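You operate a simulated robot arm through the tools that you are given. There is no shell and no other tool. Be economical: measure what you need, move in short steps, check, and stop when the job is done.

You run a simulated robot arm. Do the job below in one go: nothing can be reset, and whatever is moved stays where it is left.

JOB
Finish the half-wrapped bearing, put it in the PARCELS tray and start the blue bearing.
Fine: green flap to finish; then one sheet, the bearing in the well, and the orange flap alone.

Only the result counts: the job must be done as asked and must still hold three seconds after the hand-in. Knocking over, shifting, dropping, spilling or breaking anything else fails it. Flat cloth is picked up by pressing the open fingertips on it (5 to 10 N) and closing them slowly along it; thin cloth reads only 2 to 8 mm in the jaws.

ROBOT AND FRAMES
A 6-joint arm with a two-finger parallel gripper, fixed in place. Base frame: the origin is at the foot of the arm, x ahead of it, y to its left, z up. Readings come in mm, rad, newtons and seconds.
With the tool pointing down near the work surface it reaches from about 360 to 760 mm from the base axis. Its first joint turns from -1.152 to 1.152 rad. Payload 2.45 kg.
The tool frame sits at the grasp point between the pads (the TCP): z along the fingers, y along the line on which they close. The tips reach 24 mm beyond it. The gripper opens to 68 mm. The fingers are 17 mm wide and 10 mm thick; the gripper's body (40 by 70 mm) begins 41 mm behind the TCP.
Orientation is that of the tool frame in the base frame, as [roll, pitch, yaw] about the fixed x, y, z axes, in that order (R = Rz(yaw) Ry(pitch) Rx(roll)). With the fingers straight down and closing along the base's y, the tool's x points along the base's -x, its y along +y and its z along -z.

CONTROLS
- The arm moves only by the tool step_arm. Its argument "increments" is a list of rows, each an object (a shift or turn left out is 0, a gripper value left out holds the last) with "translation": the shift along the tool's x, y, z in units of 250 mm (1.0 is 250 mm), a list of three; "rotation": the turn, a rotation vector about the tool's x, y, z in units of 120 degrees (1.0 is 120 degrees), a list of three; "hand": the opening in per cent of the stroke, from 0 (shut) to 100 (fully open). In form: [{"translation": [dx, dy, dz], "rotation": [ax, ay, az], "hand": hand}, ...]. A call has 1 to 8 rows; each row is the pose to reach, as a shift and turn from the pose commanded when the call began, along the tool's axes at that moment. A call with a number of a shift or a turn outside -1 to 1 is refused whole. A row lasts 0.2 s, in which the tool goes at most 50 mm and 0.15 rad; a call with a longer step from one row to the next is refused whole, and so is a gripper value outside its range. Where a pose cannot be reached the arm comes as near as it can. A force on the tool above 90 N (or 10 N above the force at the start of the call, whichever is more), or a blocked arm, ends the call early, and 0.2 s more pass. Each finger travels about 108 mm/s and halts on what it meets, pressing with about 38 N; the grip force reading is that of the motor and also rises with nothing between the fingers. The clock runs only during rows and for 0.2 s after the last one: add rows that repeat a pose to give the fingers time. The reply holds the time, the measured pose of the TCP, the force on the tool along the base axes, the opening and the grip force, in the units named above and with some noise, with the torque about the TCP (base axes, N m) and any sound that the robot's microphone picked up, and new pictures: "views" is both (left out), scene, wrist or none.
- Cameras (640 x 400 px; columns grow to the right, rows downward): "scene" is fixed at [168.2, 414.4, 1470.6]; the picture's right is [-0.77, -0.64, 0.00], its down [-0.34, 0.41, -0.85] and it looks along [0.54, -0.65, -0.53] (base axes); focal length 344 px, centre (320, 200). "wrist" rides on the gripper at [84, 11, -75] in the tool frame; the picture's right is [-0.13, 0.99, 0.00], its down [-0.60, -0.08, -0.79] and it looks along [-0.79, -0.10, 0.61] (tool axes); focal length 251 px, centre (320, 200).
- locate(camera, pixels): for up to 12 pixels [column, row] of the newest picture of that camera ("zoom" is the newest enlarged one), the place [x, y, z] in the base frame of the surface seen there, good to about 2 mm. It takes no simulated time.
- close_up(camera, box): a new picture of the part [left, top, right, bottom] of that camera's present view, enlarged. It takes no simulated time.
- finish_job(): hands the job in; it is judged then, once.

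Work in short steps. Measure before you move; look again where a grasp or a placing could have gone wrong, and mend it. You have 80 turns and 200 pictures in all, those below and enlarged ones among them. Open the gripper and draw the arm clear of the work before you hand the job in, unless the task says otherwise; then end with one line.

The tools are called after "Call:" as a command line: name --argument value ..., lists and objects as JSON in quotes. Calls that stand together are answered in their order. step_arm: Moves the arm, as the interface text tells. Its arguments: {"type":"object","properties":{"increments":{"type":"array"},"views":{"type":"string","enum":["both","scene","wrist","none"]}},"required":["increments"]} The other tools are called the same way: locate (camera, pixels) gives the place of the surface under pixels of a picture; close_up (camera, box) takes an enlarged picture of a part of a camera's view; finish_job () hands the job in.

At the start:

```text
time_s: 0.0
tool_pos: [347.5, -255.4, 1238.1]
tool_rot: [3.141, 0.0, 3.141]
ft_force: [-0.1, 0.2, 0.0]
torque: [0.0, -0.01, 0.01]
opening: 67.8
gripper_force: 0.1
```

scene: 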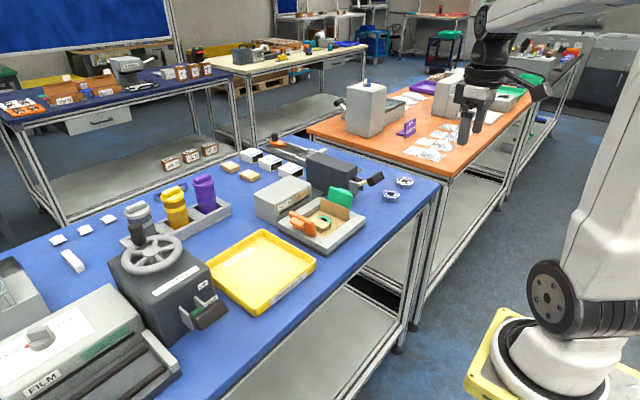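
wrist: 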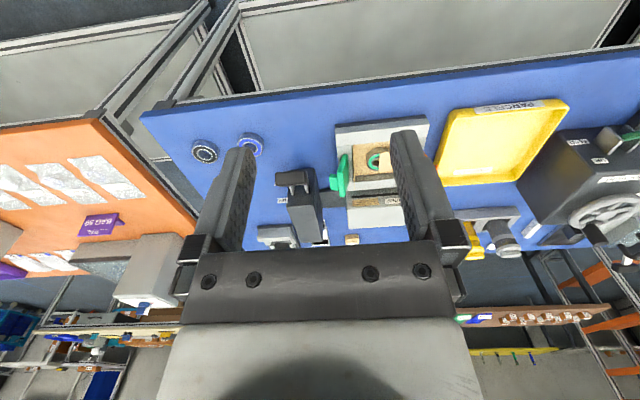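

I start by enlarging the work area around the half-wrapped bearing (about 315,215), and the area with the two bearings (about 400,185).

Call:
close_up --camera "scene" --box '[240, 140, 440, 265]'

Call:
close_up --camera "scene" --box '[0, 180, 330, 400]'

Call:
close_up --camera "wrist" --box '[140, 80, 460, 280]'

```text
3.20 times, centred on (340, 202) of scene
```

zoom: 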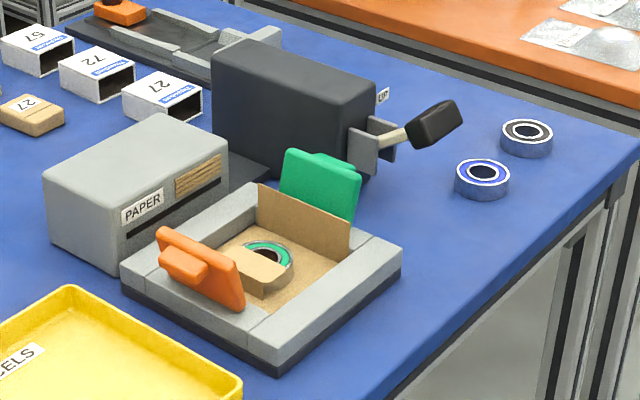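

```text
1.82 times, centred on (165, 290) of scene
```

zoom: 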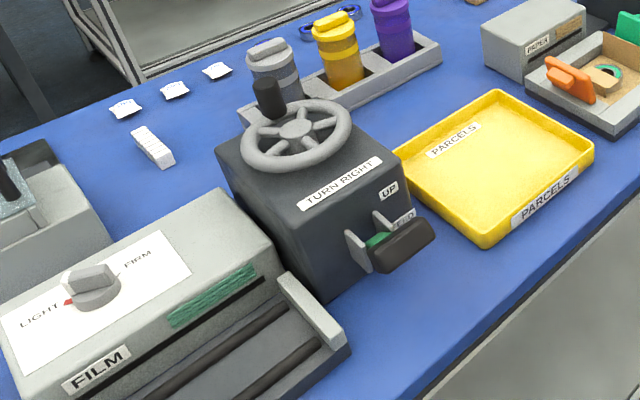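

```text
2.00 times, centred on (300, 180) of wrist
```

zoom: 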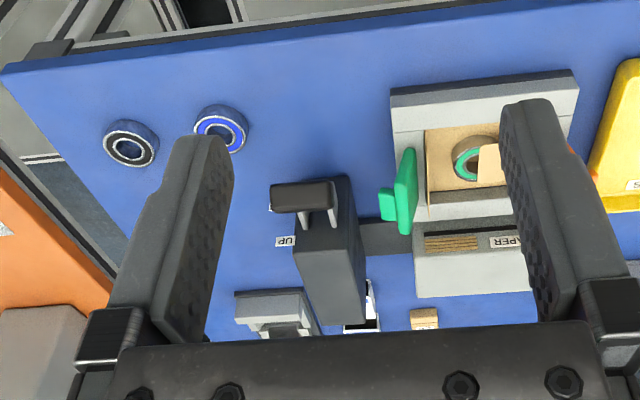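

Taking a tighter enlargement of the folding station to measure its parts.

Call:
close_up --camera "scene" --box '[245, 155, 375, 260]'

```text
3.81 times, centred on (310, 208) of scene
```

zoom: 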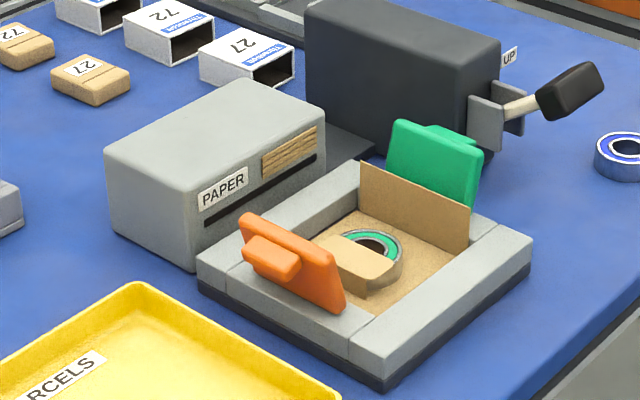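

Measuring the station's key points in this enlargement.

Call:
locate --camera "zoom" --pixels '[[200, 255], [385, 375], [530, 240], [378, 240], [370, 262], [250, 220], [340, 305], [272, 262], [395, 125], [475, 200], [465, 245], [361, 165]]'

Call:
locate --camera "zoom" --pixels '[[110, 150], [240, 85], [325, 105], [260, 190], [310, 10], [500, 50], [485, 100], [520, 105], [570, 90], [595, 70], [510, 57], [345, 140]]'

Call:
close_up --camera "scene" --box '[335, 145, 425, 205]'

```text
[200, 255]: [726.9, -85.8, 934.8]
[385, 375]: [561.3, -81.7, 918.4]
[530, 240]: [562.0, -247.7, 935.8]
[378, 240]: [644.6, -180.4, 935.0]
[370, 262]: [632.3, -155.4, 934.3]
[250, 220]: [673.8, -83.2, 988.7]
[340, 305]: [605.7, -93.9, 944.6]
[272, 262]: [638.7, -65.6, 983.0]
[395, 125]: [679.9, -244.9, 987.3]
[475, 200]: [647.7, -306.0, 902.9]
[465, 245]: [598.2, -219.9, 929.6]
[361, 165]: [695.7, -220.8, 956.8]
```

```text
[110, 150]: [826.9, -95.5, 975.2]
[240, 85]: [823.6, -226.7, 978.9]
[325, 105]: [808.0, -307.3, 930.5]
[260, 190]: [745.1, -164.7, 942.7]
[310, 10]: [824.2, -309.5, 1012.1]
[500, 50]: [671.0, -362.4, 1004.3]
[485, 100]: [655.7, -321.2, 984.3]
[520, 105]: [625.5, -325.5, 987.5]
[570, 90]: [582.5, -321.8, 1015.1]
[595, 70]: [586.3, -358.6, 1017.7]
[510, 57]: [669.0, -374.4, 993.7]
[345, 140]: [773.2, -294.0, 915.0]
```

```text
6.67 times, centred on (380, 175) of scene
```

zoom: 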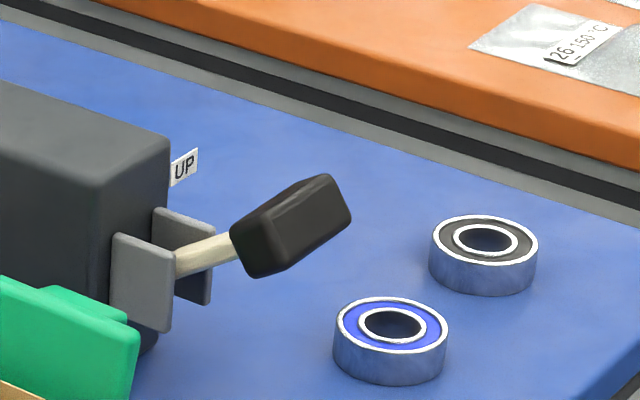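

Looking at the other machine's labels, since it seems to be a lookalike, and at the paper lever again.

Call:
close_up --camera "scene" --box '[170, 260, 250, 340]'

Call:
close_up --camera "wrist" --box '[240, 150, 360, 260]'

Call:
close_up --camera "wrist" --box '[430, 80, 640, 260]'

```text
5.00 times, centred on (210, 300) of scene
```

zoom: 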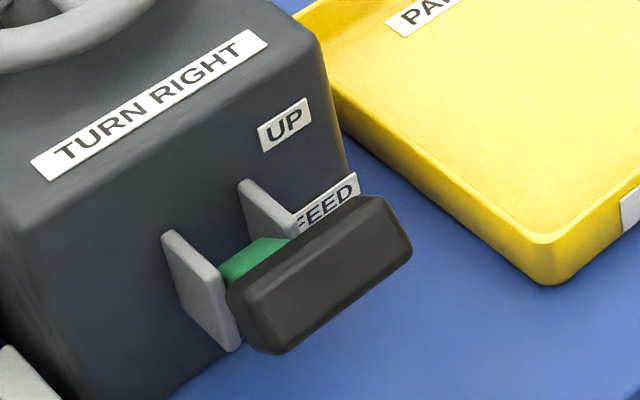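

```text
3.64 times, centred on (300, 205) of wrist
```

zoom: 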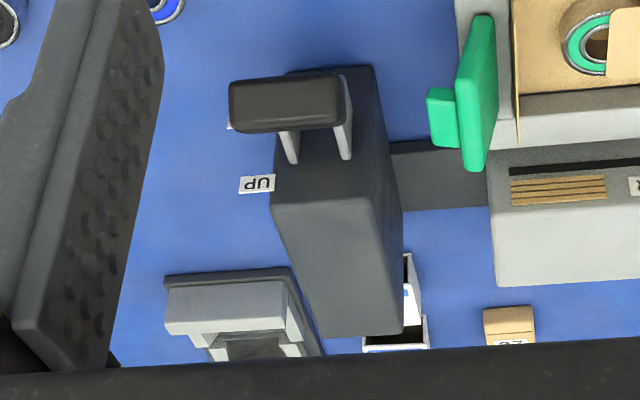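

```text
2.22 times, centred on (535, 170) of wrist
```

zoom: 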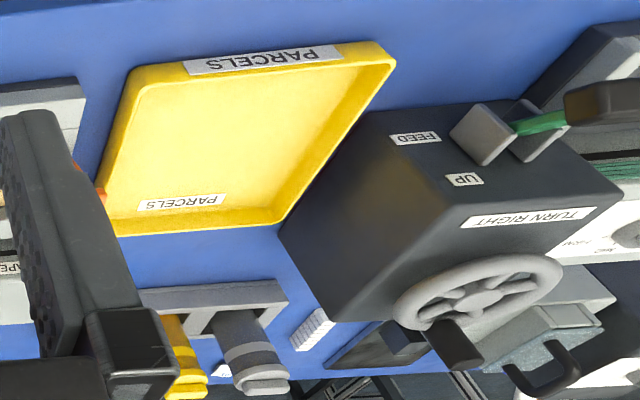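

Both machines have a lever with UP/FEED positions; the paper lever is now up, so one push down should feed one sheet. I measure the lever, the bearings and the tray.

Call:
close_up --camera "scene" --box '[335, 145, 425, 205]'

Call:
locate --camera "zoom" --pixels '[[338, 320], [445, 325], [390, 301], [390, 350], [390, 325], [432, 245], [535, 245], [235, 235], [350, 215], [325, 178], [265, 275], [280, 215]]'

Call:
locate --camera "scene" --pixels '[[265, 231], [314, 259], [250, 310], [206, 266], [260, 268], [230, 273], [285, 255], [300, 225], [323, 222], [370, 240], [290, 272], [255, 295]]'

```text
6.67 times, centred on (380, 175) of scene
```

zoom: 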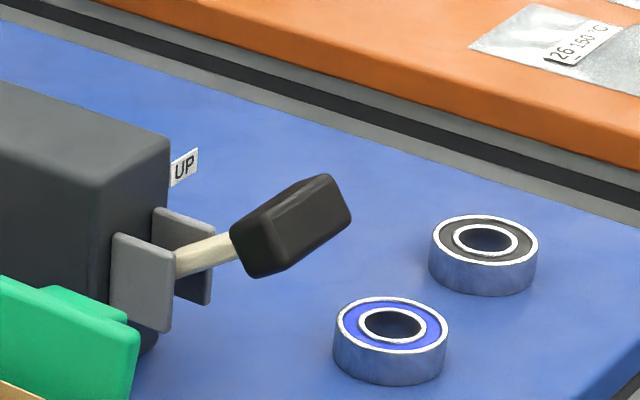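

```text
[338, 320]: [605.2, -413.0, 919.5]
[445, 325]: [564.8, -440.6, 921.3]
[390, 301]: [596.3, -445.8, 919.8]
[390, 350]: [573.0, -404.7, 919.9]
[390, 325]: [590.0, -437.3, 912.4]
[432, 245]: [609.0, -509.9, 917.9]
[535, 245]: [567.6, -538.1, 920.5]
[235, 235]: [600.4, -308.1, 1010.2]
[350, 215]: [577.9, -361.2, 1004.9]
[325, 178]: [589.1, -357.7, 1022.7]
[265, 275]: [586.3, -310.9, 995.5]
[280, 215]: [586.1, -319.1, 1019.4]
```

```text
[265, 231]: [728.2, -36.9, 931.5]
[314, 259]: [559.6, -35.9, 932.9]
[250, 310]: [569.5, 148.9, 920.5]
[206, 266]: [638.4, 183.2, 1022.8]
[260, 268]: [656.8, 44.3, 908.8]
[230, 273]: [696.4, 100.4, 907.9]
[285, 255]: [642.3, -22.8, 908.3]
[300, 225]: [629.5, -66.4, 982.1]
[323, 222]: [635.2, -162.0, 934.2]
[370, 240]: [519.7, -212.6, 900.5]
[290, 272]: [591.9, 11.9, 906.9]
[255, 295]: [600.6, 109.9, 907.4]
```

Bearing centre ≈ (585,-426), tray floor ≈ (645,55,908), green flap ≈ y -240. I move closer for a wrist view of the station.

Call:
step_arm --increments '[{"translation": [-0.142, -0.0, 0.09], "hand": 0}, {"translation": [-0.284, 0.02, 0.18]}, {"translation": [-0.426, 0.06, 0.27]}, {"translation": [-0.5, 0.12, 0.36]}, {"translation": [-0.55, 0.18, 0.45]}, {"translation": [-0.6, 0.24, 0.5]}]' --views "both"

```text
time_s: 1.4
tool_pos: [496.9, -196.5, 1114.4]
tool_rot: [3.14, 0.001, 3.14]
ft_force: [-0.1, 0.6, 0.9]
torque: [-0.02, 0.01, 0.0]
opening: 0.0
gripper_force: 23.5
```

scene: 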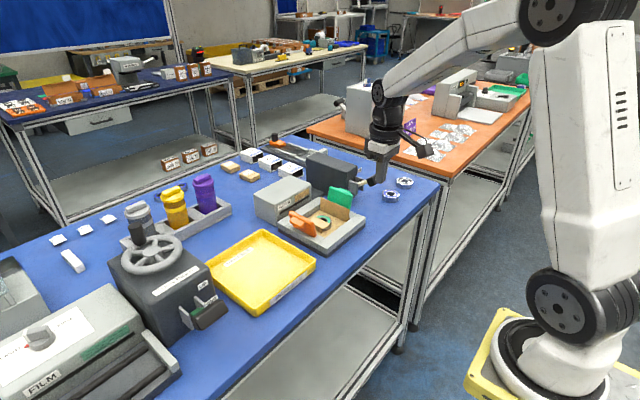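
wrist: 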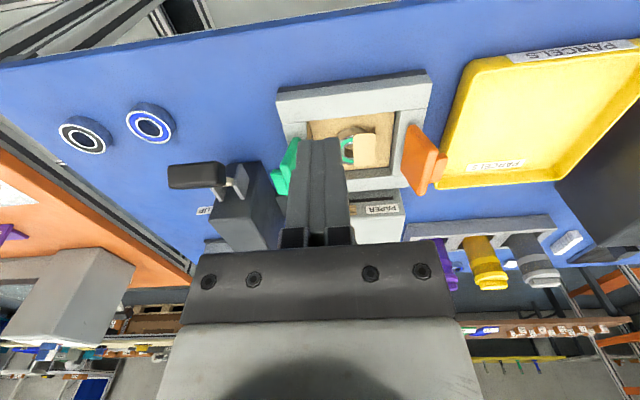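

Enlarging the station in the wrist view.

Call:
close_up --camera "wrist" --box '[230, 60, 480, 230]'

Call:
locate --camera "wrist" --pixels '[[310, 125], [393, 115], [350, 134], [376, 150], [298, 142], [282, 165], [277, 190], [405, 130], [440, 155], [430, 190], [418, 150], [345, 155]]'

```text
2.35 times, centred on (355, 145) of wrist
```

zoom: 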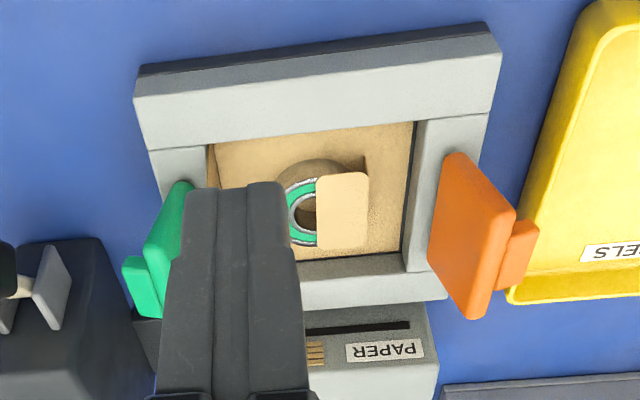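

```text
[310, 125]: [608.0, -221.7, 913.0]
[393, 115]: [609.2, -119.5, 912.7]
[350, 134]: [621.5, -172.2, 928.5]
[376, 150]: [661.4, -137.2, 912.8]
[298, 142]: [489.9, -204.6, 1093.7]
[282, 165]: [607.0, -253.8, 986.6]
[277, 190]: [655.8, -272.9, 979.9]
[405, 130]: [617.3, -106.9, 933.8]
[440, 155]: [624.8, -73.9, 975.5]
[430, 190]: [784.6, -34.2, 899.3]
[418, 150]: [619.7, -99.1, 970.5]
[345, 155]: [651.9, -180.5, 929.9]
```

Green flap's knob sits at about (655,-273,980), with ~45 mm to the black box behind. I move above that gap and lower partway.

Call:
step_arm --increments '[{"translation": [-0.148, -0.098, 0]}, {"translation": [-0.296, -0.196, 0]}, {"translation": [-0.444, -0.294, 0]}, {"translation": [-0.592, -0.392, 0]}, {"translation": [-0.592, -0.392, 0.15]}, {"translation": [-0.592, -0.392, 0.25]}, {"translation": [-0.592, -0.392, 0.25]}]' --views "both"

Call:
close_up --camera "scene" --box '[260, 140, 420, 240]'

```text
time_s: 3.0
tool_pos: [644.3, -294.0, 1049.1]
tool_rot: [3.141, 0.001, 3.141]
ft_force: [-0.2, 0.4, -0.2]
torque: [-0.01, -0.01, -0.03]
opening: 0.0
gripper_force: 23.3
```

scene: 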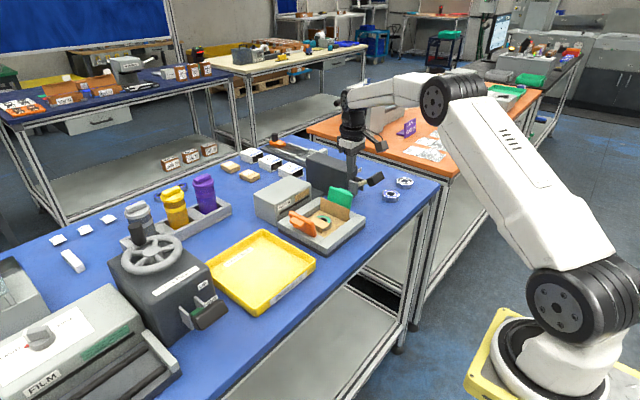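
wrist: 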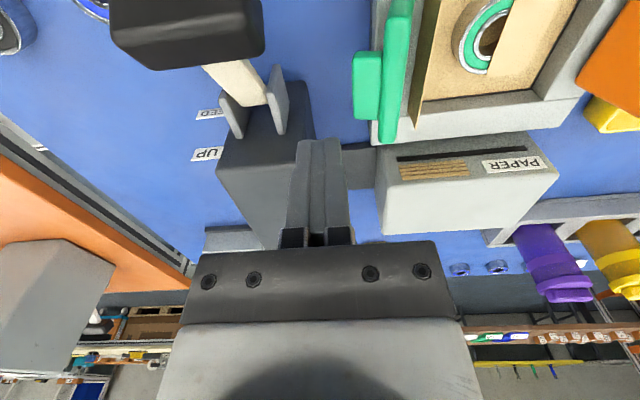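

```text
4.00 times, centred on (340, 190) of scene
```

zoom: 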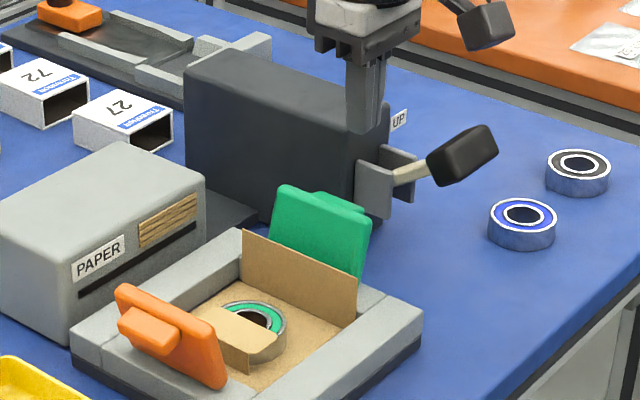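

FEED label is visible below UP, so the lever goes down to feed. I measure the gap between the box face and the green knob before descending.

Call:
locate --camera "wrist" --pixels '[[355, 80], [358, 115], [375, 100], [405, 40], [395, 135], [283, 85], [285, 120], [310, 130], [395, 70], [382, 130]]'

```text
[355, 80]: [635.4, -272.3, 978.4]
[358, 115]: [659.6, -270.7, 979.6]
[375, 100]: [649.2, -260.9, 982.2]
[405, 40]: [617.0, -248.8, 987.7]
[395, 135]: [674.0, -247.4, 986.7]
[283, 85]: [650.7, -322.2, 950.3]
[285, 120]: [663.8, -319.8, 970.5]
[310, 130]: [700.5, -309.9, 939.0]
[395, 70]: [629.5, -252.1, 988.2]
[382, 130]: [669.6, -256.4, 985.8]
```

Gap is clear (knob face y=-272, bracket y=-321). I lower the closed tips to z≈965 at y=-294 and push the flap toward upright.

Call:
step_arm --increments '[{"translation": [0, 0, 0.12]}, {"translation": [0, 0, 0.24]}, {"translation": [0, 0.06, 0.24]}, {"translation": [0, 0.1, 0.24]}, {"translation": [0, 0.14, 0.24]}]' --views "both"

Call:
close_up --camera "scene" --box '[260, 140, 420, 240]'

```text
time_s: 4.2
tool_pos: [645.8, -263.0, 995.8]
tool_rot: [-3.135, 0.008, -3.141]
ft_force: [-9.2, -13.0, 25.7]
torque: [0.04, 0.22, 0.07]
opening: 0.4
gripper_force: 23.2
```

scene: 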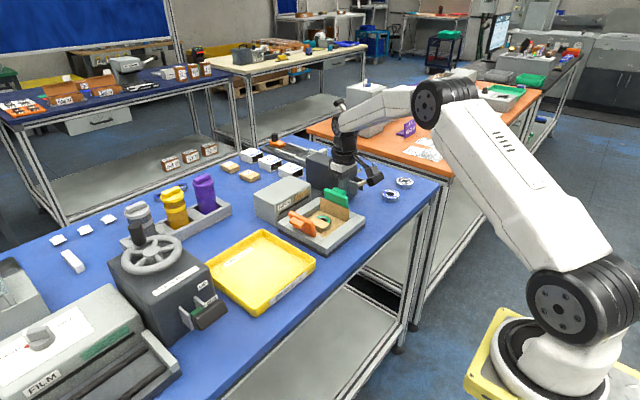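
wrist: 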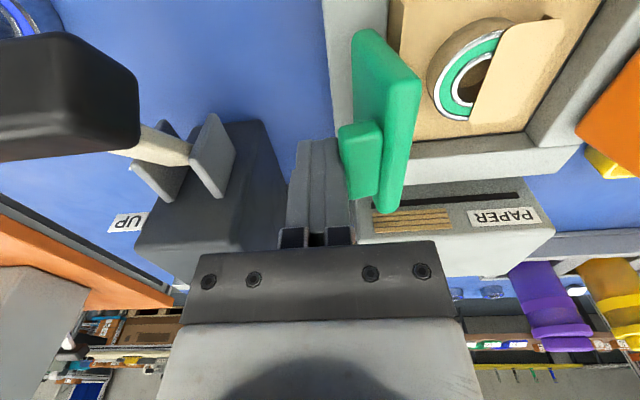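

```text
4.00 times, centred on (340, 190) of scene
```

zoom: 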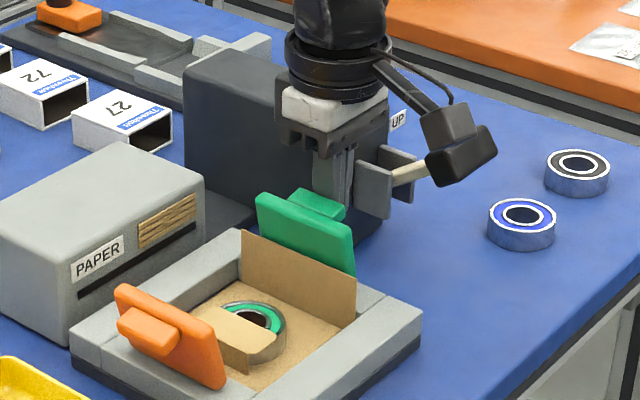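

The force (-13 N in y, +26 N in z) is larger than expected; I check where the flap is now and what the tips touch.

Call:
locate --camera "wrist" --pixels '[[360, 130], [352, 160], [372, 120], [370, 190], [375, 40], [415, 70], [390, 200], [385, 90]]'

Call:
close_up --camera "scene" --box '[310, 155, 390, 215]'

```text
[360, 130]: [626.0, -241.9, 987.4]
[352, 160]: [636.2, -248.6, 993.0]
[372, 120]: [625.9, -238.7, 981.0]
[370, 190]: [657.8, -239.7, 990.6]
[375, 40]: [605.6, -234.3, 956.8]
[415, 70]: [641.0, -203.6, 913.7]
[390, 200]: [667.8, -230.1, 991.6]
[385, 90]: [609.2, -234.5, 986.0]
```

```text
6.67 times, centred on (350, 185) of scene
```

zoom: 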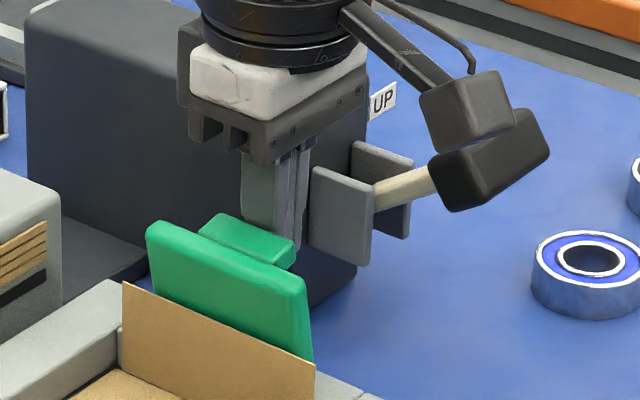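

The flap is upright and the contact is at the tips' leading edge on the knob (friction as it rises). I continue along the flap's arc, rising a little.

Call:
step_arm --increments '[{"translation": [0, 0.0, -0.04]}, {"translation": [0, 0.03, -0.06]}, {"translation": [0, 0.06, -0.065]}, {"translation": [0, 0.09, -0.065]}]' --views "scene"

Call:
close_up --camera "scene" --box '[270, 150, 390, 240]'

```text
time_s: 5.2
tool_pos: [644.6, -235.3, 1006.8]
tool_rot: [-3.141, -0.001, 3.141]
ft_force: [0.3, -1.2, -0.5]
torque: [-0.04, -0.02, 0.03]
opening: 0.4
gripper_force: 24.0
```

scene: 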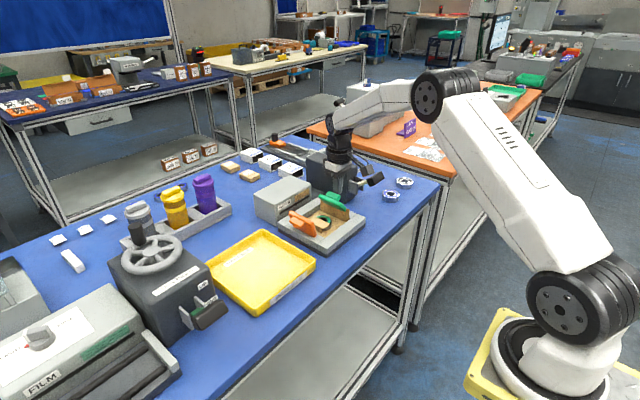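

```text
4.44 times, centred on (330, 195) of scene
```

zoom: 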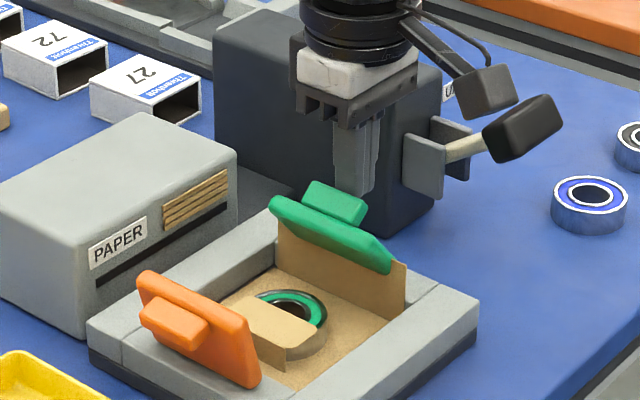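

Flap is leaning in smoothly with little force. Following the arc over and down.

Call:
step_arm --increments '[{"translation": [0, 0.055, 0.005]}, {"translation": [0, 0.09, 0.02]}, {"translation": [0, 0.12, 0.045]}, {"translation": [0, 0.14, 0.07]}, {"translation": [0, 0.15, 0.09]}]' --views "scene"

Call:
close_up --camera "scene" --box '[270, 150, 390, 240]'

```text
time_s: 6.4
tool_pos: [645.8, -198.8, 985.4]
tool_rot: [-3.139, 0.003, 3.141]
ft_force: [-0.5, -3.4, 3.4]
torque: [-0.09, 0.02, 0.01]
opening: 0.0
gripper_force: 23.6
```

scene: 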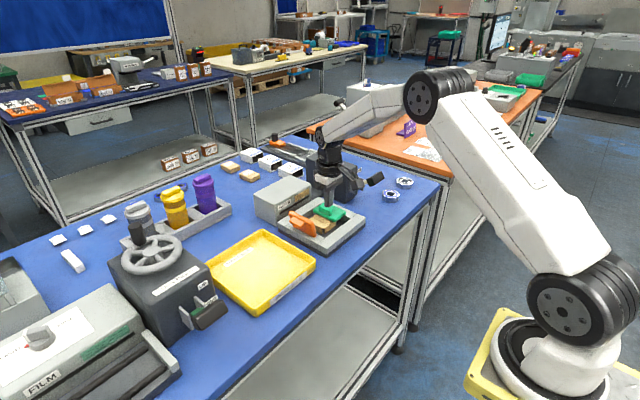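

```text
4.44 times, centred on (330, 195) of scene
```

zoom: 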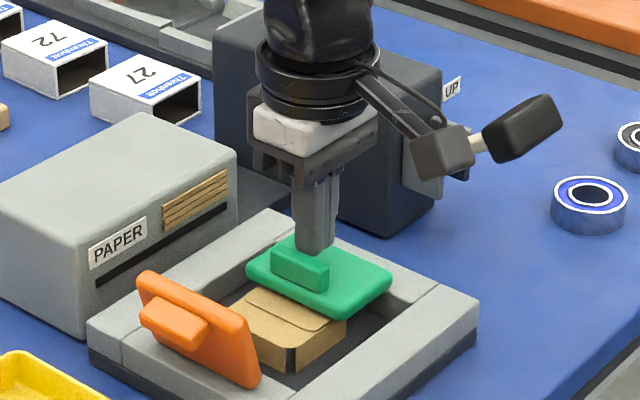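

The green flap is nearly flat and the parcel appears folded. I press slightly further and hold.

Call:
step_arm --increments '[{"translation": [0, 0.012, 0.025]}, {"translation": [0, 0.016, 0.04]}, {"translation": [0, 0.016, 0.045]}, {"translation": [0, 0.016, 0.045]}]' --views "scene"

Call:
close_up --camera "scene" --box '[270, 150, 390, 240]'

```text
time_s: 7.4
tool_pos: [647.5, -198.1, 976.3]
tool_rot: [-3.135, 0.011, 3.141]
ft_force: [0.6, -28.2, 25.5]
torque: [-0.37, 0.0, 0.0]
opening: 0.0
gripper_force: 23.7
```

scene: 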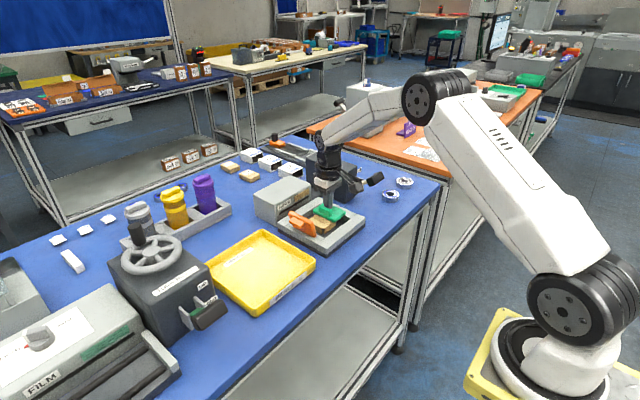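

```text
4.44 times, centred on (330, 195) of scene
```

zoom: 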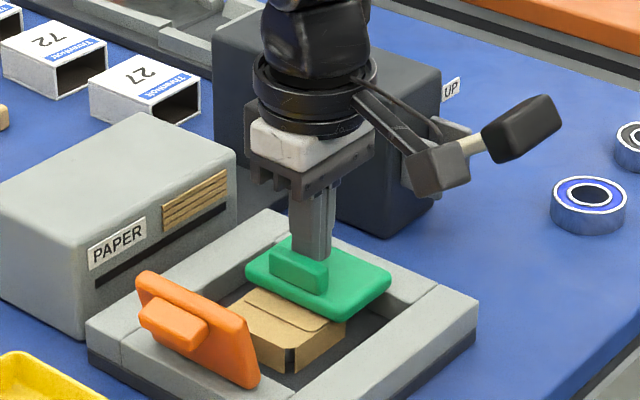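

The flap is at its stop (force 28 N). I retract back along the arc, letting the flap follow if it springs open.

Call:
step_arm --increments '[{"translation": [0, -0.02, -0.08]}, {"translation": [0, -0.08, -0.13]}, {"translation": [0, -0.18, -0.15]}, {"translation": [0, -0.3, -0.15]}, {"translation": [0, -0.38, -0.2]}, {"translation": [0, -0.38, -0.35]}]' --views "both"

Call:
close_up --camera "scene" --box '[270, 150, 390, 240]'

```text
time_s: 8.8
tool_pos: [646.8, -288.9, 1060.0]
tool_rot: [-3.141, -0.001, -3.141]
ft_force: [-0.4, 0.1, -0.1]
torque: [0.02, 0.02, 0.02]
opening: 0.0
gripper_force: 23.9
```

scene: 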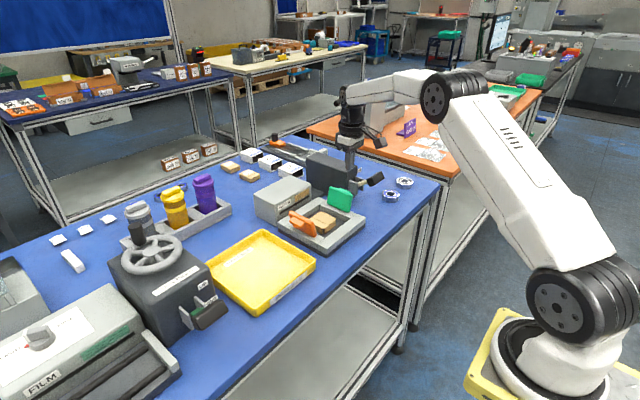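
wrist: 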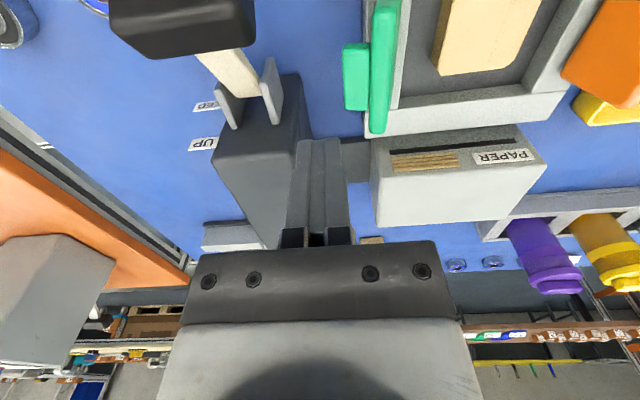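

```text
4.44 times, centred on (330, 195) of scene
```

zoom: 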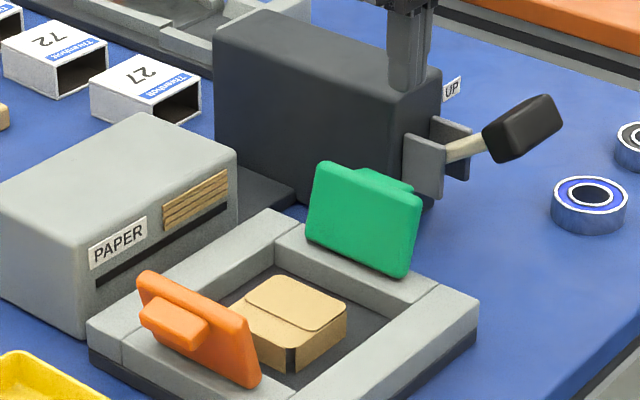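

The flap sprang back and the parcel is a closed box. Measuring it for the grasp.

Call:
locate --camera "zoom" --pixels '[[278, 276], [345, 313], [291, 346], [291, 369], [262, 300], [315, 325], [346, 330], [238, 315], [300, 300], [380, 340]]'

```text
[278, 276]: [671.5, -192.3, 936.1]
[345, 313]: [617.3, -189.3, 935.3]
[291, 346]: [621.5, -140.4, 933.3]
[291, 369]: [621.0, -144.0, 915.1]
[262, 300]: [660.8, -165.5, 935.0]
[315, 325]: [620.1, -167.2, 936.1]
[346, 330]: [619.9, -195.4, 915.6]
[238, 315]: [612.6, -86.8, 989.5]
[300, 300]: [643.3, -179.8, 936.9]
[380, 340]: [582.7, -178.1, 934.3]
```

Parcel centre ≈ (645,-168), 52 mm square, top 936, well floor 913. I open the hand, move above it and come down halfway.

Call:
step_arm --increments '[{"translation": [0, 0.15, -0.02], "hand": 100}, {"translation": [0, 0.3, -0.02]}, {"translation": [0, 0.45, -0.02]}, {"translation": [0.004, 0.484, 0.1]}, {"translation": [0.004, 0.484, 0.22]}, {"translation": [0.004, 0.484, 0.24]}]' --views "both"

Call:
close_up --camera "scene" --box '[270, 150, 390, 240]'

```text
time_s: 10.2
tool_pos: [644.1, -168.3, 1002.1]
tool_rot: [-3.141, 0.002, -3.14]
ft_force: [0.4, -1.2, 0.2]
torque: [0.0, -0.01, -0.02]
opening: 68.0
gripper_force: 0.0
```

scene: 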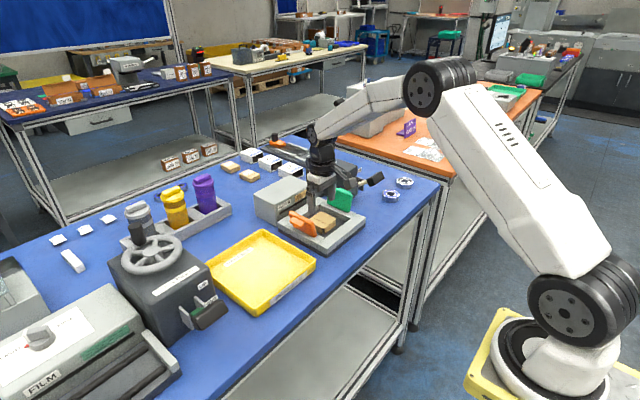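
wrist: 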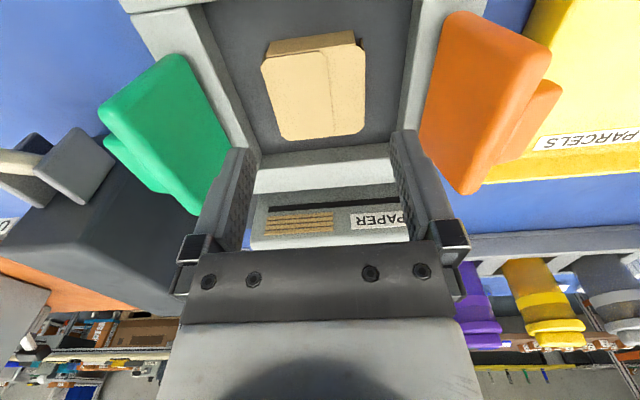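

```text
4.44 times, centred on (330, 195) of scene
```

zoom: 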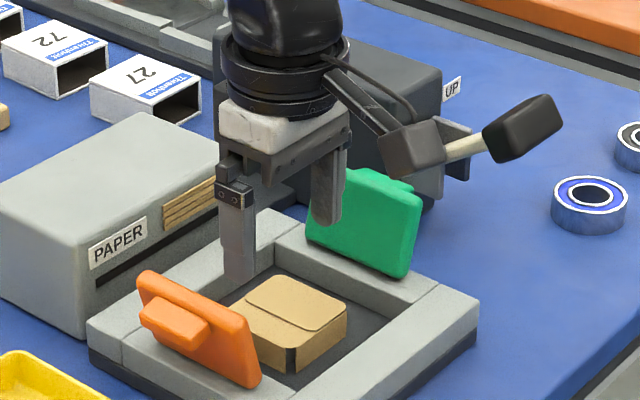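

Checking the parcel's centre from the wrist view too.

Call:
locate --camera "wrist" --pixels '[[264, 66], [362, 52], [283, 137], [362, 130], [312, 95], [215, 60], [408, 60], [300, 20]]'

```text
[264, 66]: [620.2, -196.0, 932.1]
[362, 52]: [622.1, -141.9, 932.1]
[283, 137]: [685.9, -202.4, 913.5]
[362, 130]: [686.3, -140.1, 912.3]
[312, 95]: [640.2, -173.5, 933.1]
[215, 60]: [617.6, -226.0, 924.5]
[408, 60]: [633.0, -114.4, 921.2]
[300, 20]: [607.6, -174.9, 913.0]
```

Descending to tip height ≈917 and closing on the parcel.

Call:
step_arm --increments '[{"translation": [-0.002, -0.003, 0.12]}, {"translation": [-0.002, -0.003, 0.22]}, {"translation": [-0.002, -0.003, 0.244]}, {"translation": [-0.002, -0.003, 0.244]}, {"translation": [-0.002, -0.003, 0.244], "hand": 50}, {"translation": [-0.002, -0.003, 0.244], "hand": 50}, {"translation": [-0.002, -0.003, 0.244], "hand": 50}]' --views "wrist"

```text
time_s: 11.8
tool_pos: [645.8, -169.1, 940.5]
tool_rot: [3.139, 0.001, 3.14]
ft_force: [0.1, 0.3, 0.5]
torque: [-0.01, 0.01, 0.01]
opening: 50.9
gripper_force: 37.9
```

wrist: 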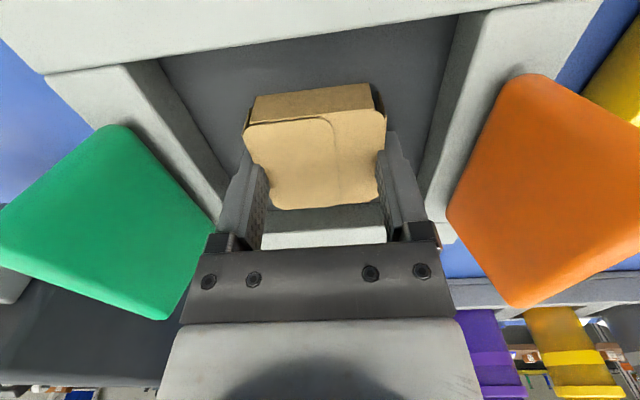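

Gripped (50.9 mm, 38 N). Lifting 105 mm and carrying over the orange flap to above the tray.

Call:
step_arm --increments '[{"translation": [0, 0, -0.14]}, {"translation": [0, 0, -0.3]}, {"translation": [0, 0, -0.44]}, {"translation": [0, 0.12, -0.46]}, {"translation": [0, 0.3, -0.46]}, {"translation": [0, 0.48, -0.46]}, {"translation": [0, 0.66, -0.46]}, {"translation": [0, 0.836, -0.46]}]' --views "both"

```text
time_s: 13.6
tool_pos: [644.7, 39.2, 1055.0]
tool_rot: [3.141, -0.001, 3.139]
ft_force: [-0.7, -0.8, -1.0]
torque: [-0.02, 0.01, 0.0]
opening: 50.6
gripper_force: 37.9
```

scene: 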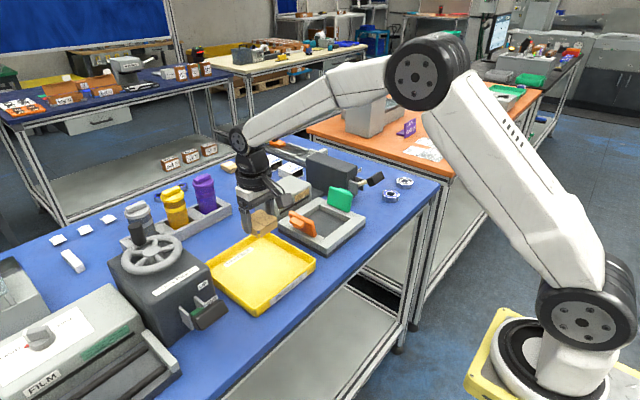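
wrist: 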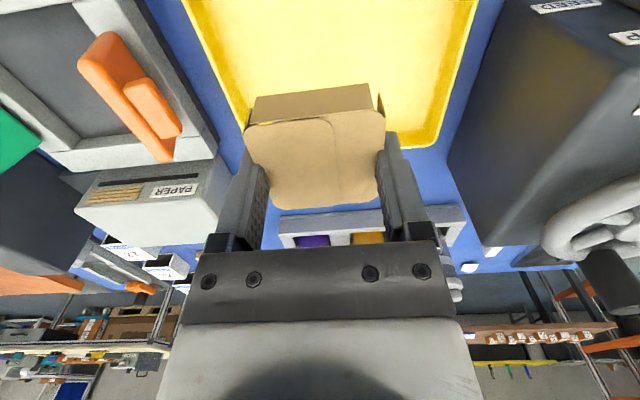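

Parcel held over the tray. Lowering to ~1 mm above the tray floor (908), then releasing.

Call:
step_arm --increments '[{"translation": [0, 0, 0.18]}, {"translation": [0, 0, 0.34]}, {"translation": [0, 0, 0.44]}, {"translation": [0, 0, 0.47]}, {"translation": [0, 0, 0.474]}, {"translation": [0, 0, 0.474], "hand": 85}, {"translation": [0, 0, 0.474], "hand": 100}, {"translation": [0, 0, 0.474], "hand": 100}]' --views "wrist"

```text
time_s: 15.4
tool_pos: [645.0, 39.7, 937.4]
tool_rot: [3.141, 0.0, 3.141]
ft_force: [0.4, 0.7, 0.9]
torque: [-0.01, -0.02, -0.01]
opening: 68.0
gripper_force: 0.1
```

wrist: 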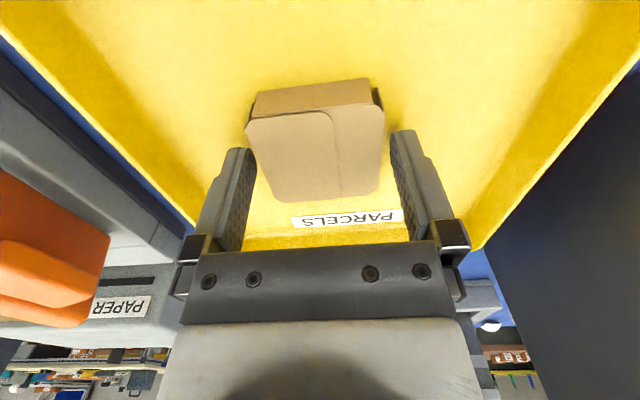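

Released cleanly. Lifting and heading back toward the lever.

Call:
step_arm --increments '[{"translation": [0, 0, -0.18]}, {"translation": [0, 0, -0.36]}, {"translation": [0, 0, -0.54]}, {"translation": [0.04, -0.18, -0.6], "hand": 0}, {"translation": [0.08, -0.36, -0.6]}, {"translation": [0.12, -0.55, -0.6]}, {"translation": [0.16, -0.74, -0.6]}, {"translation": [0.2, -0.93, -0.6]}]' --views "scene"

Call:
step_arm --increments '[{"translation": [0.02, -0.19, 0]}, {"translation": [0.032, -0.38, 0]}, {"translation": [0.032, -0.57, 0]}, {"translation": [0.032, -0.57, 0]}]' --views "both"

Call:
close_up --camera "scene" --box '[210, 150, 420, 290]'

```text
time_s: 17.2
tool_pos: [596.6, -192.2, 1085.4]
tool_rot: [3.14, 0.0, -3.141]
ft_force: [-0.1, -0.3, 0.2]
torque: [0.01, 0.02, 0.0]
opening: 0.3
gripper_force: 23.8
```

scene: 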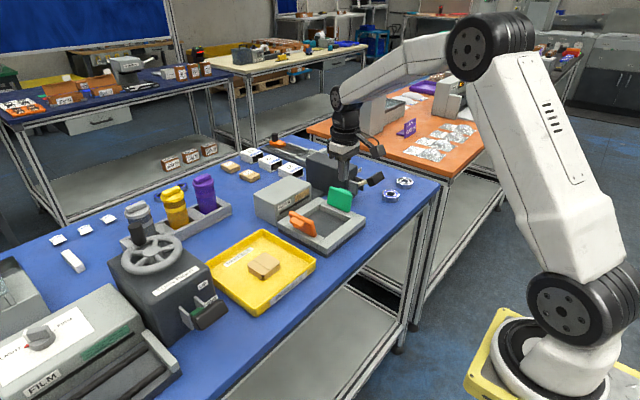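

```text
time_s: 18.2
tool_pos: [585.1, -334.6, 1087.4]
tool_rot: [-3.14, 0.001, -3.142]
ft_force: [0.0, 0.2, 0.2]
torque: [0.03, -0.01, 0.02]
opening: 0.0
gripper_force: 23.9
```

scene: 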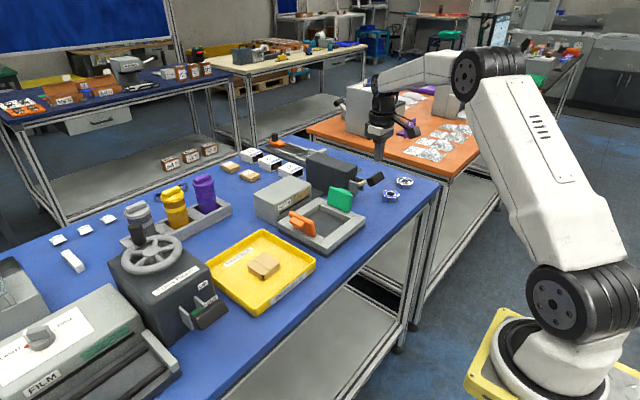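
wrist: 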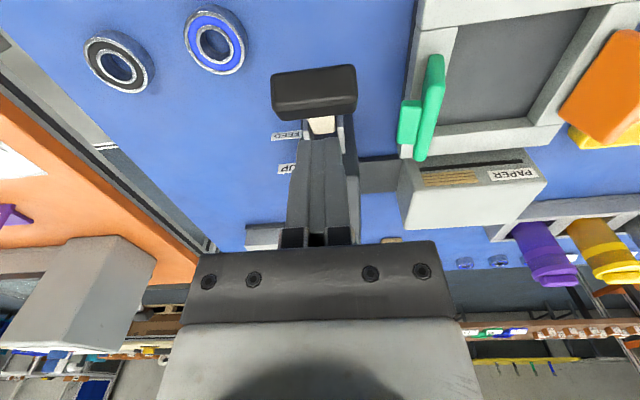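

```text
2.86 times, centred on (315, 220) of scene
```

zoom: 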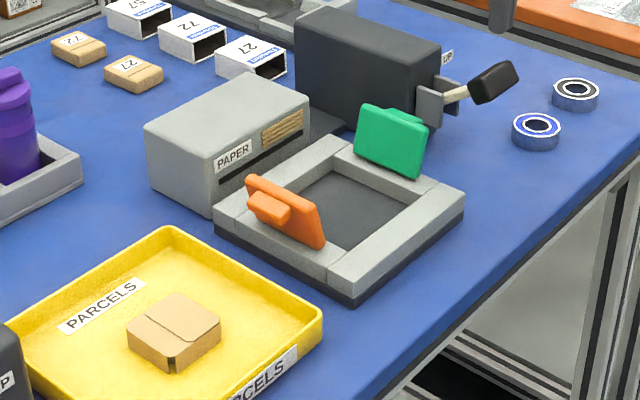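

Parcel lies well in the tray. Measuring the handle and the UP/FEED labels to know the stroke.

Call:
locate --camera "wrist" --pixels '[[275, 75], [353, 68], [278, 98], [355, 92], [280, 115], [320, 125], [285, 136], [288, 169], [315, 85]]'

```text
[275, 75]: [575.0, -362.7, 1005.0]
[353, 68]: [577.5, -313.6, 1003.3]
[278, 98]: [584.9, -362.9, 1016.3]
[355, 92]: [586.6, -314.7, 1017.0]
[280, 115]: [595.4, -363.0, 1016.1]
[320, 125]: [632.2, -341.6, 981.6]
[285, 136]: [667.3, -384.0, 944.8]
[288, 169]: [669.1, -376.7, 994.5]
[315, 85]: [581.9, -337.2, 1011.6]
```

Pivot ≈ (655,-340,970): the lever points ~30° up; FEED is ~30° down, i.e. handle top near z≈940. I push down monotonically, in stages.

Call:
step_arm --increments '[{"translation": [0, -0.01, 0.14]}, {"translation": [0.004, -0.01, 0.22]}, {"translation": [0.01, -0.01, 0.29]}, {"translation": [0.014, -0.01, 0.35]}, {"translation": [0.014, -0.01, 0.4]}]' --views "scene"

Call:
close_up --camera "scene" --box '[250, 140, 430, 260]'

```text
time_s: 19.4
tool_pos: [582.5, -337.8, 985.2]
tool_rot: [3.141, 0.0, -3.141]
ft_force: [-2.8, 0.2, 2.9]
torque: [-0.01, 0.01, 0.01]
opening: 0.0
gripper_force: 23.4
```

scene: 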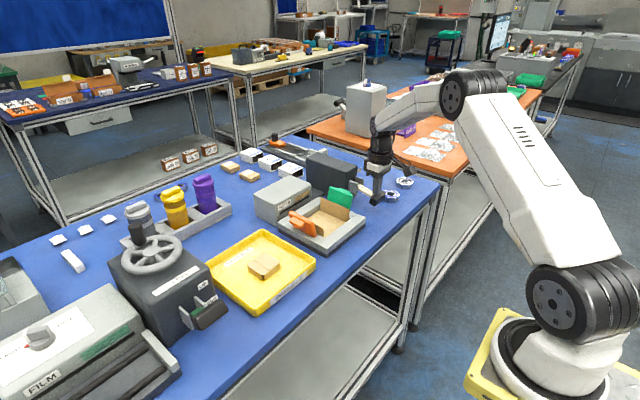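

```text
3.33 times, centred on (340, 200) of scene
```

zoom: 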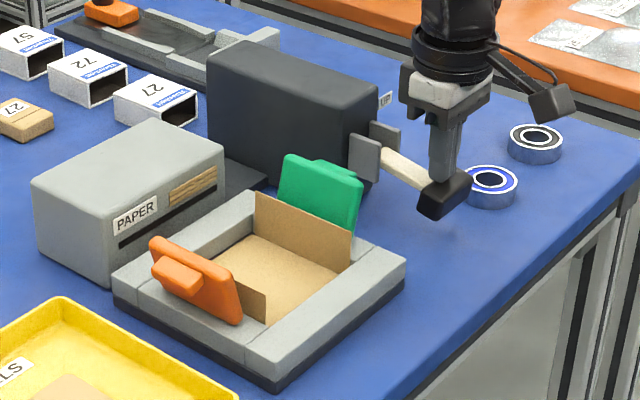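

One sheet now lies in the well. I lift away and see how the lever behaves.

Call:
step_arm --increments '[{"translation": [-0.01, 0, -0.1]}, {"translation": [-0.01, 0, -0.25]}, {"translation": [-0.01, 0, -0.4]}, {"translation": [-0.01, 0, -0.5]}]' --views "both"

Call:
close_up --camera "scene" --box '[250, 140, 430, 260]'

```text
time_s: 20.4
tool_pos: [585.9, -337.9, 1112.4]
tool_rot: [3.141, -0.002, 3.141]
ft_force: [-1.3, 0.0, 0.3]
torque: [0.02, 0.03, 0.0]
opening: 0.0
gripper_force: 23.5
```

scene: 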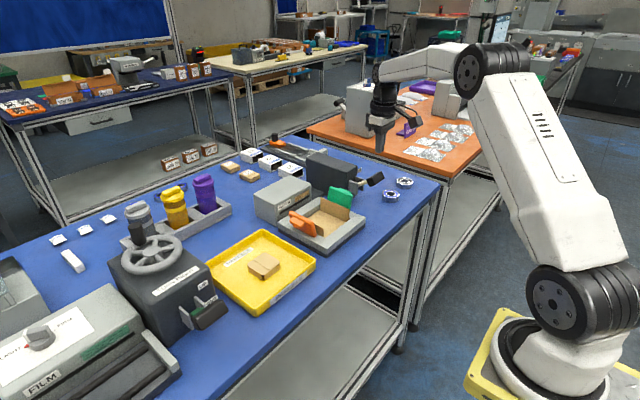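
wrist: 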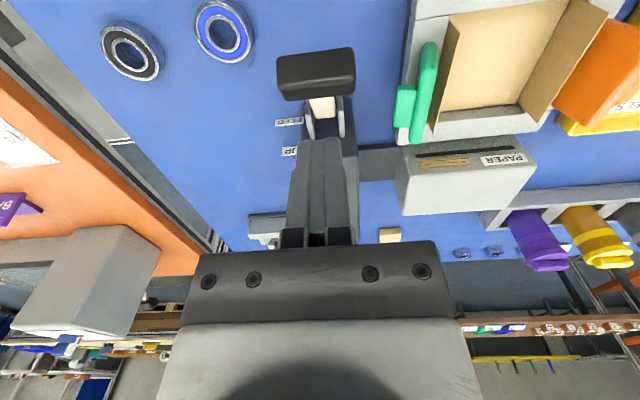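

```text
3.33 times, centred on (340, 200) of scene
```

zoom: 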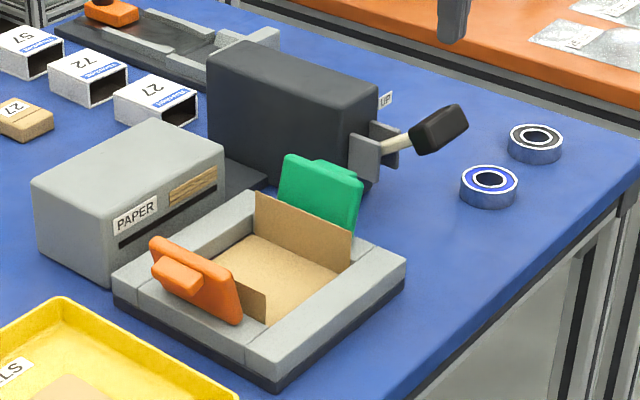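

Lever sprang back up; one sheet with both sides standing. Now to the blue bearing: open the hand and move above (585,-426).

Call:
step_arm --increments '[{"translation": [0, -0.18, 0], "hand": 100}, {"translation": [0.002, -0.352, 0]}, {"translation": [0.002, -0.352, 0.18]}, {"translation": [0.002, -0.352, 0.36]}, {"translation": [0.002, -0.352, 0.44]}, {"translation": [0.002, -0.352, 0.44]}]' --views "both"

Call:
close_up --camera "wrist" --box '[220, 20, 420, 160]'

```text
time_s: 21.8
tool_pos: [585.6, -424.2, 1001.0]
tool_rot: [-3.141, 0.0, 3.141]
ft_force: [-0.3, 0.8, -0.6]
torque: [0.02, -0.01, -0.01]
opening: 68.0
gripper_force: 0.0
```

scene: 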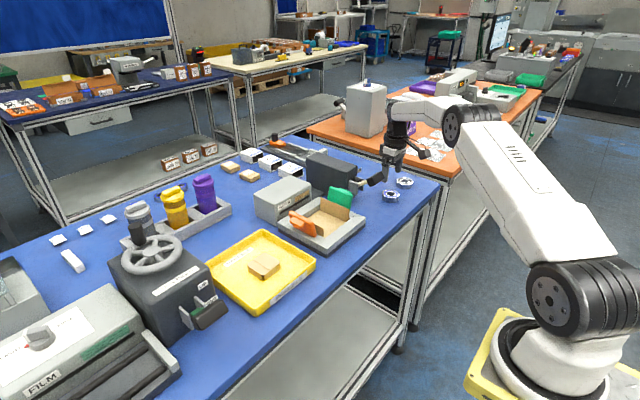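
wrist: 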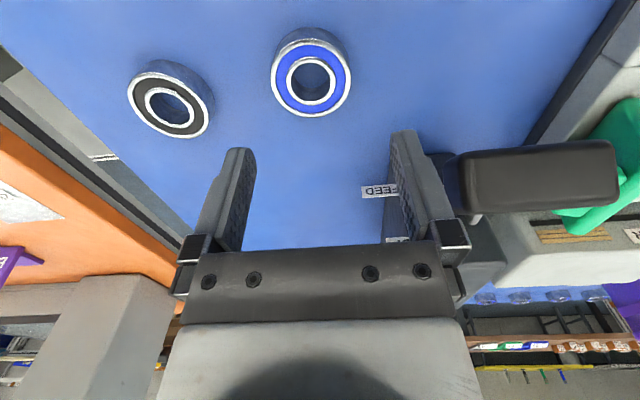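

```text
2.86 times, centred on (320, 90) of wrist
```

zoom: 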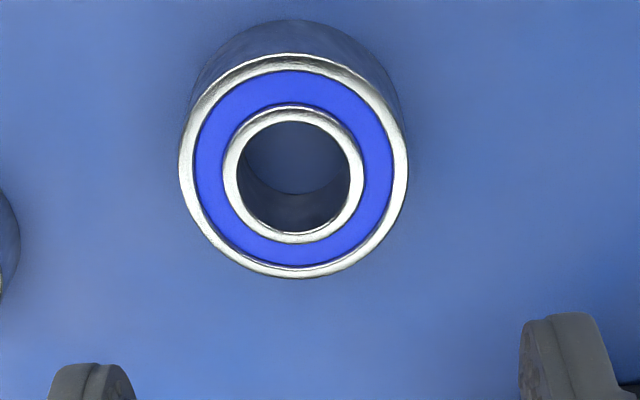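

Locating the bearing's rim points to refine its centre, and checking the handle clearance at (465,175).

Call:
locate --camera "zoom" --pixels '[[184, 165], [403, 165], [295, 59], [300, 271], [215, 90], [375, 245], [30, 60]]'

Call:
locate --camera "wrist" --pixels '[[465, 175], [465, 200], [430, 40]]'

```text
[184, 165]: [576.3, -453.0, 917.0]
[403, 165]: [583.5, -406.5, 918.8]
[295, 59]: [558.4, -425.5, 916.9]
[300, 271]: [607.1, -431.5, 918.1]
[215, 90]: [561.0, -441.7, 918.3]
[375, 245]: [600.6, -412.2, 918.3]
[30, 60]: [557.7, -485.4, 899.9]
```

```text
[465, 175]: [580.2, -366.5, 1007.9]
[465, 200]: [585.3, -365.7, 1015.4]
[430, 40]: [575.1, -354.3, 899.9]
```

Bearing centre ≈ (581.5,-428.5), top 918. Descending so the tips stop at ~902 and closing.

Call:
step_arm --increments '[{"translation": [0.015, -0.016, 0.12]}, {"translation": [0.015, -0.016, 0.24]}, {"translation": [0.015, -0.016, 0.295]}, {"translation": [0.015, -0.016, 0.298]}, {"translation": [0.015, -0.016, 0.298], "hand": 45}, {"translation": [0.015, -0.016, 0.298], "hand": 45}, {"translation": [0.015, -0.016, 0.298], "hand": 45}]' --views "wrist"

```text
time_s: 23.4
tool_pos: [582.7, -428.4, 926.3]
tool_rot: [-3.141, 0.0, -3.14]
ft_force: [-0.5, -0.4, 0.5]
torque: [-0.03, -0.02, 0.0]
opening: 50.9
gripper_force: 38.0
```

wrist: 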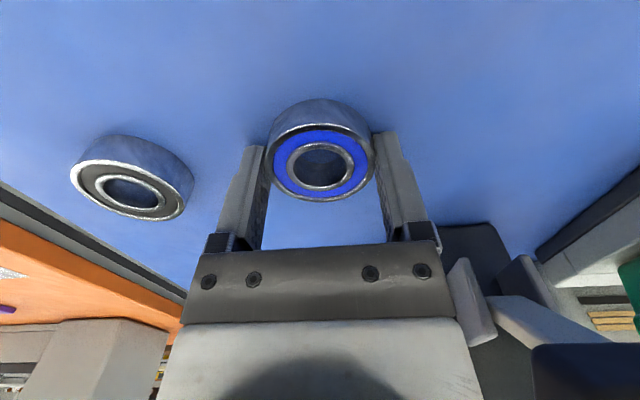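

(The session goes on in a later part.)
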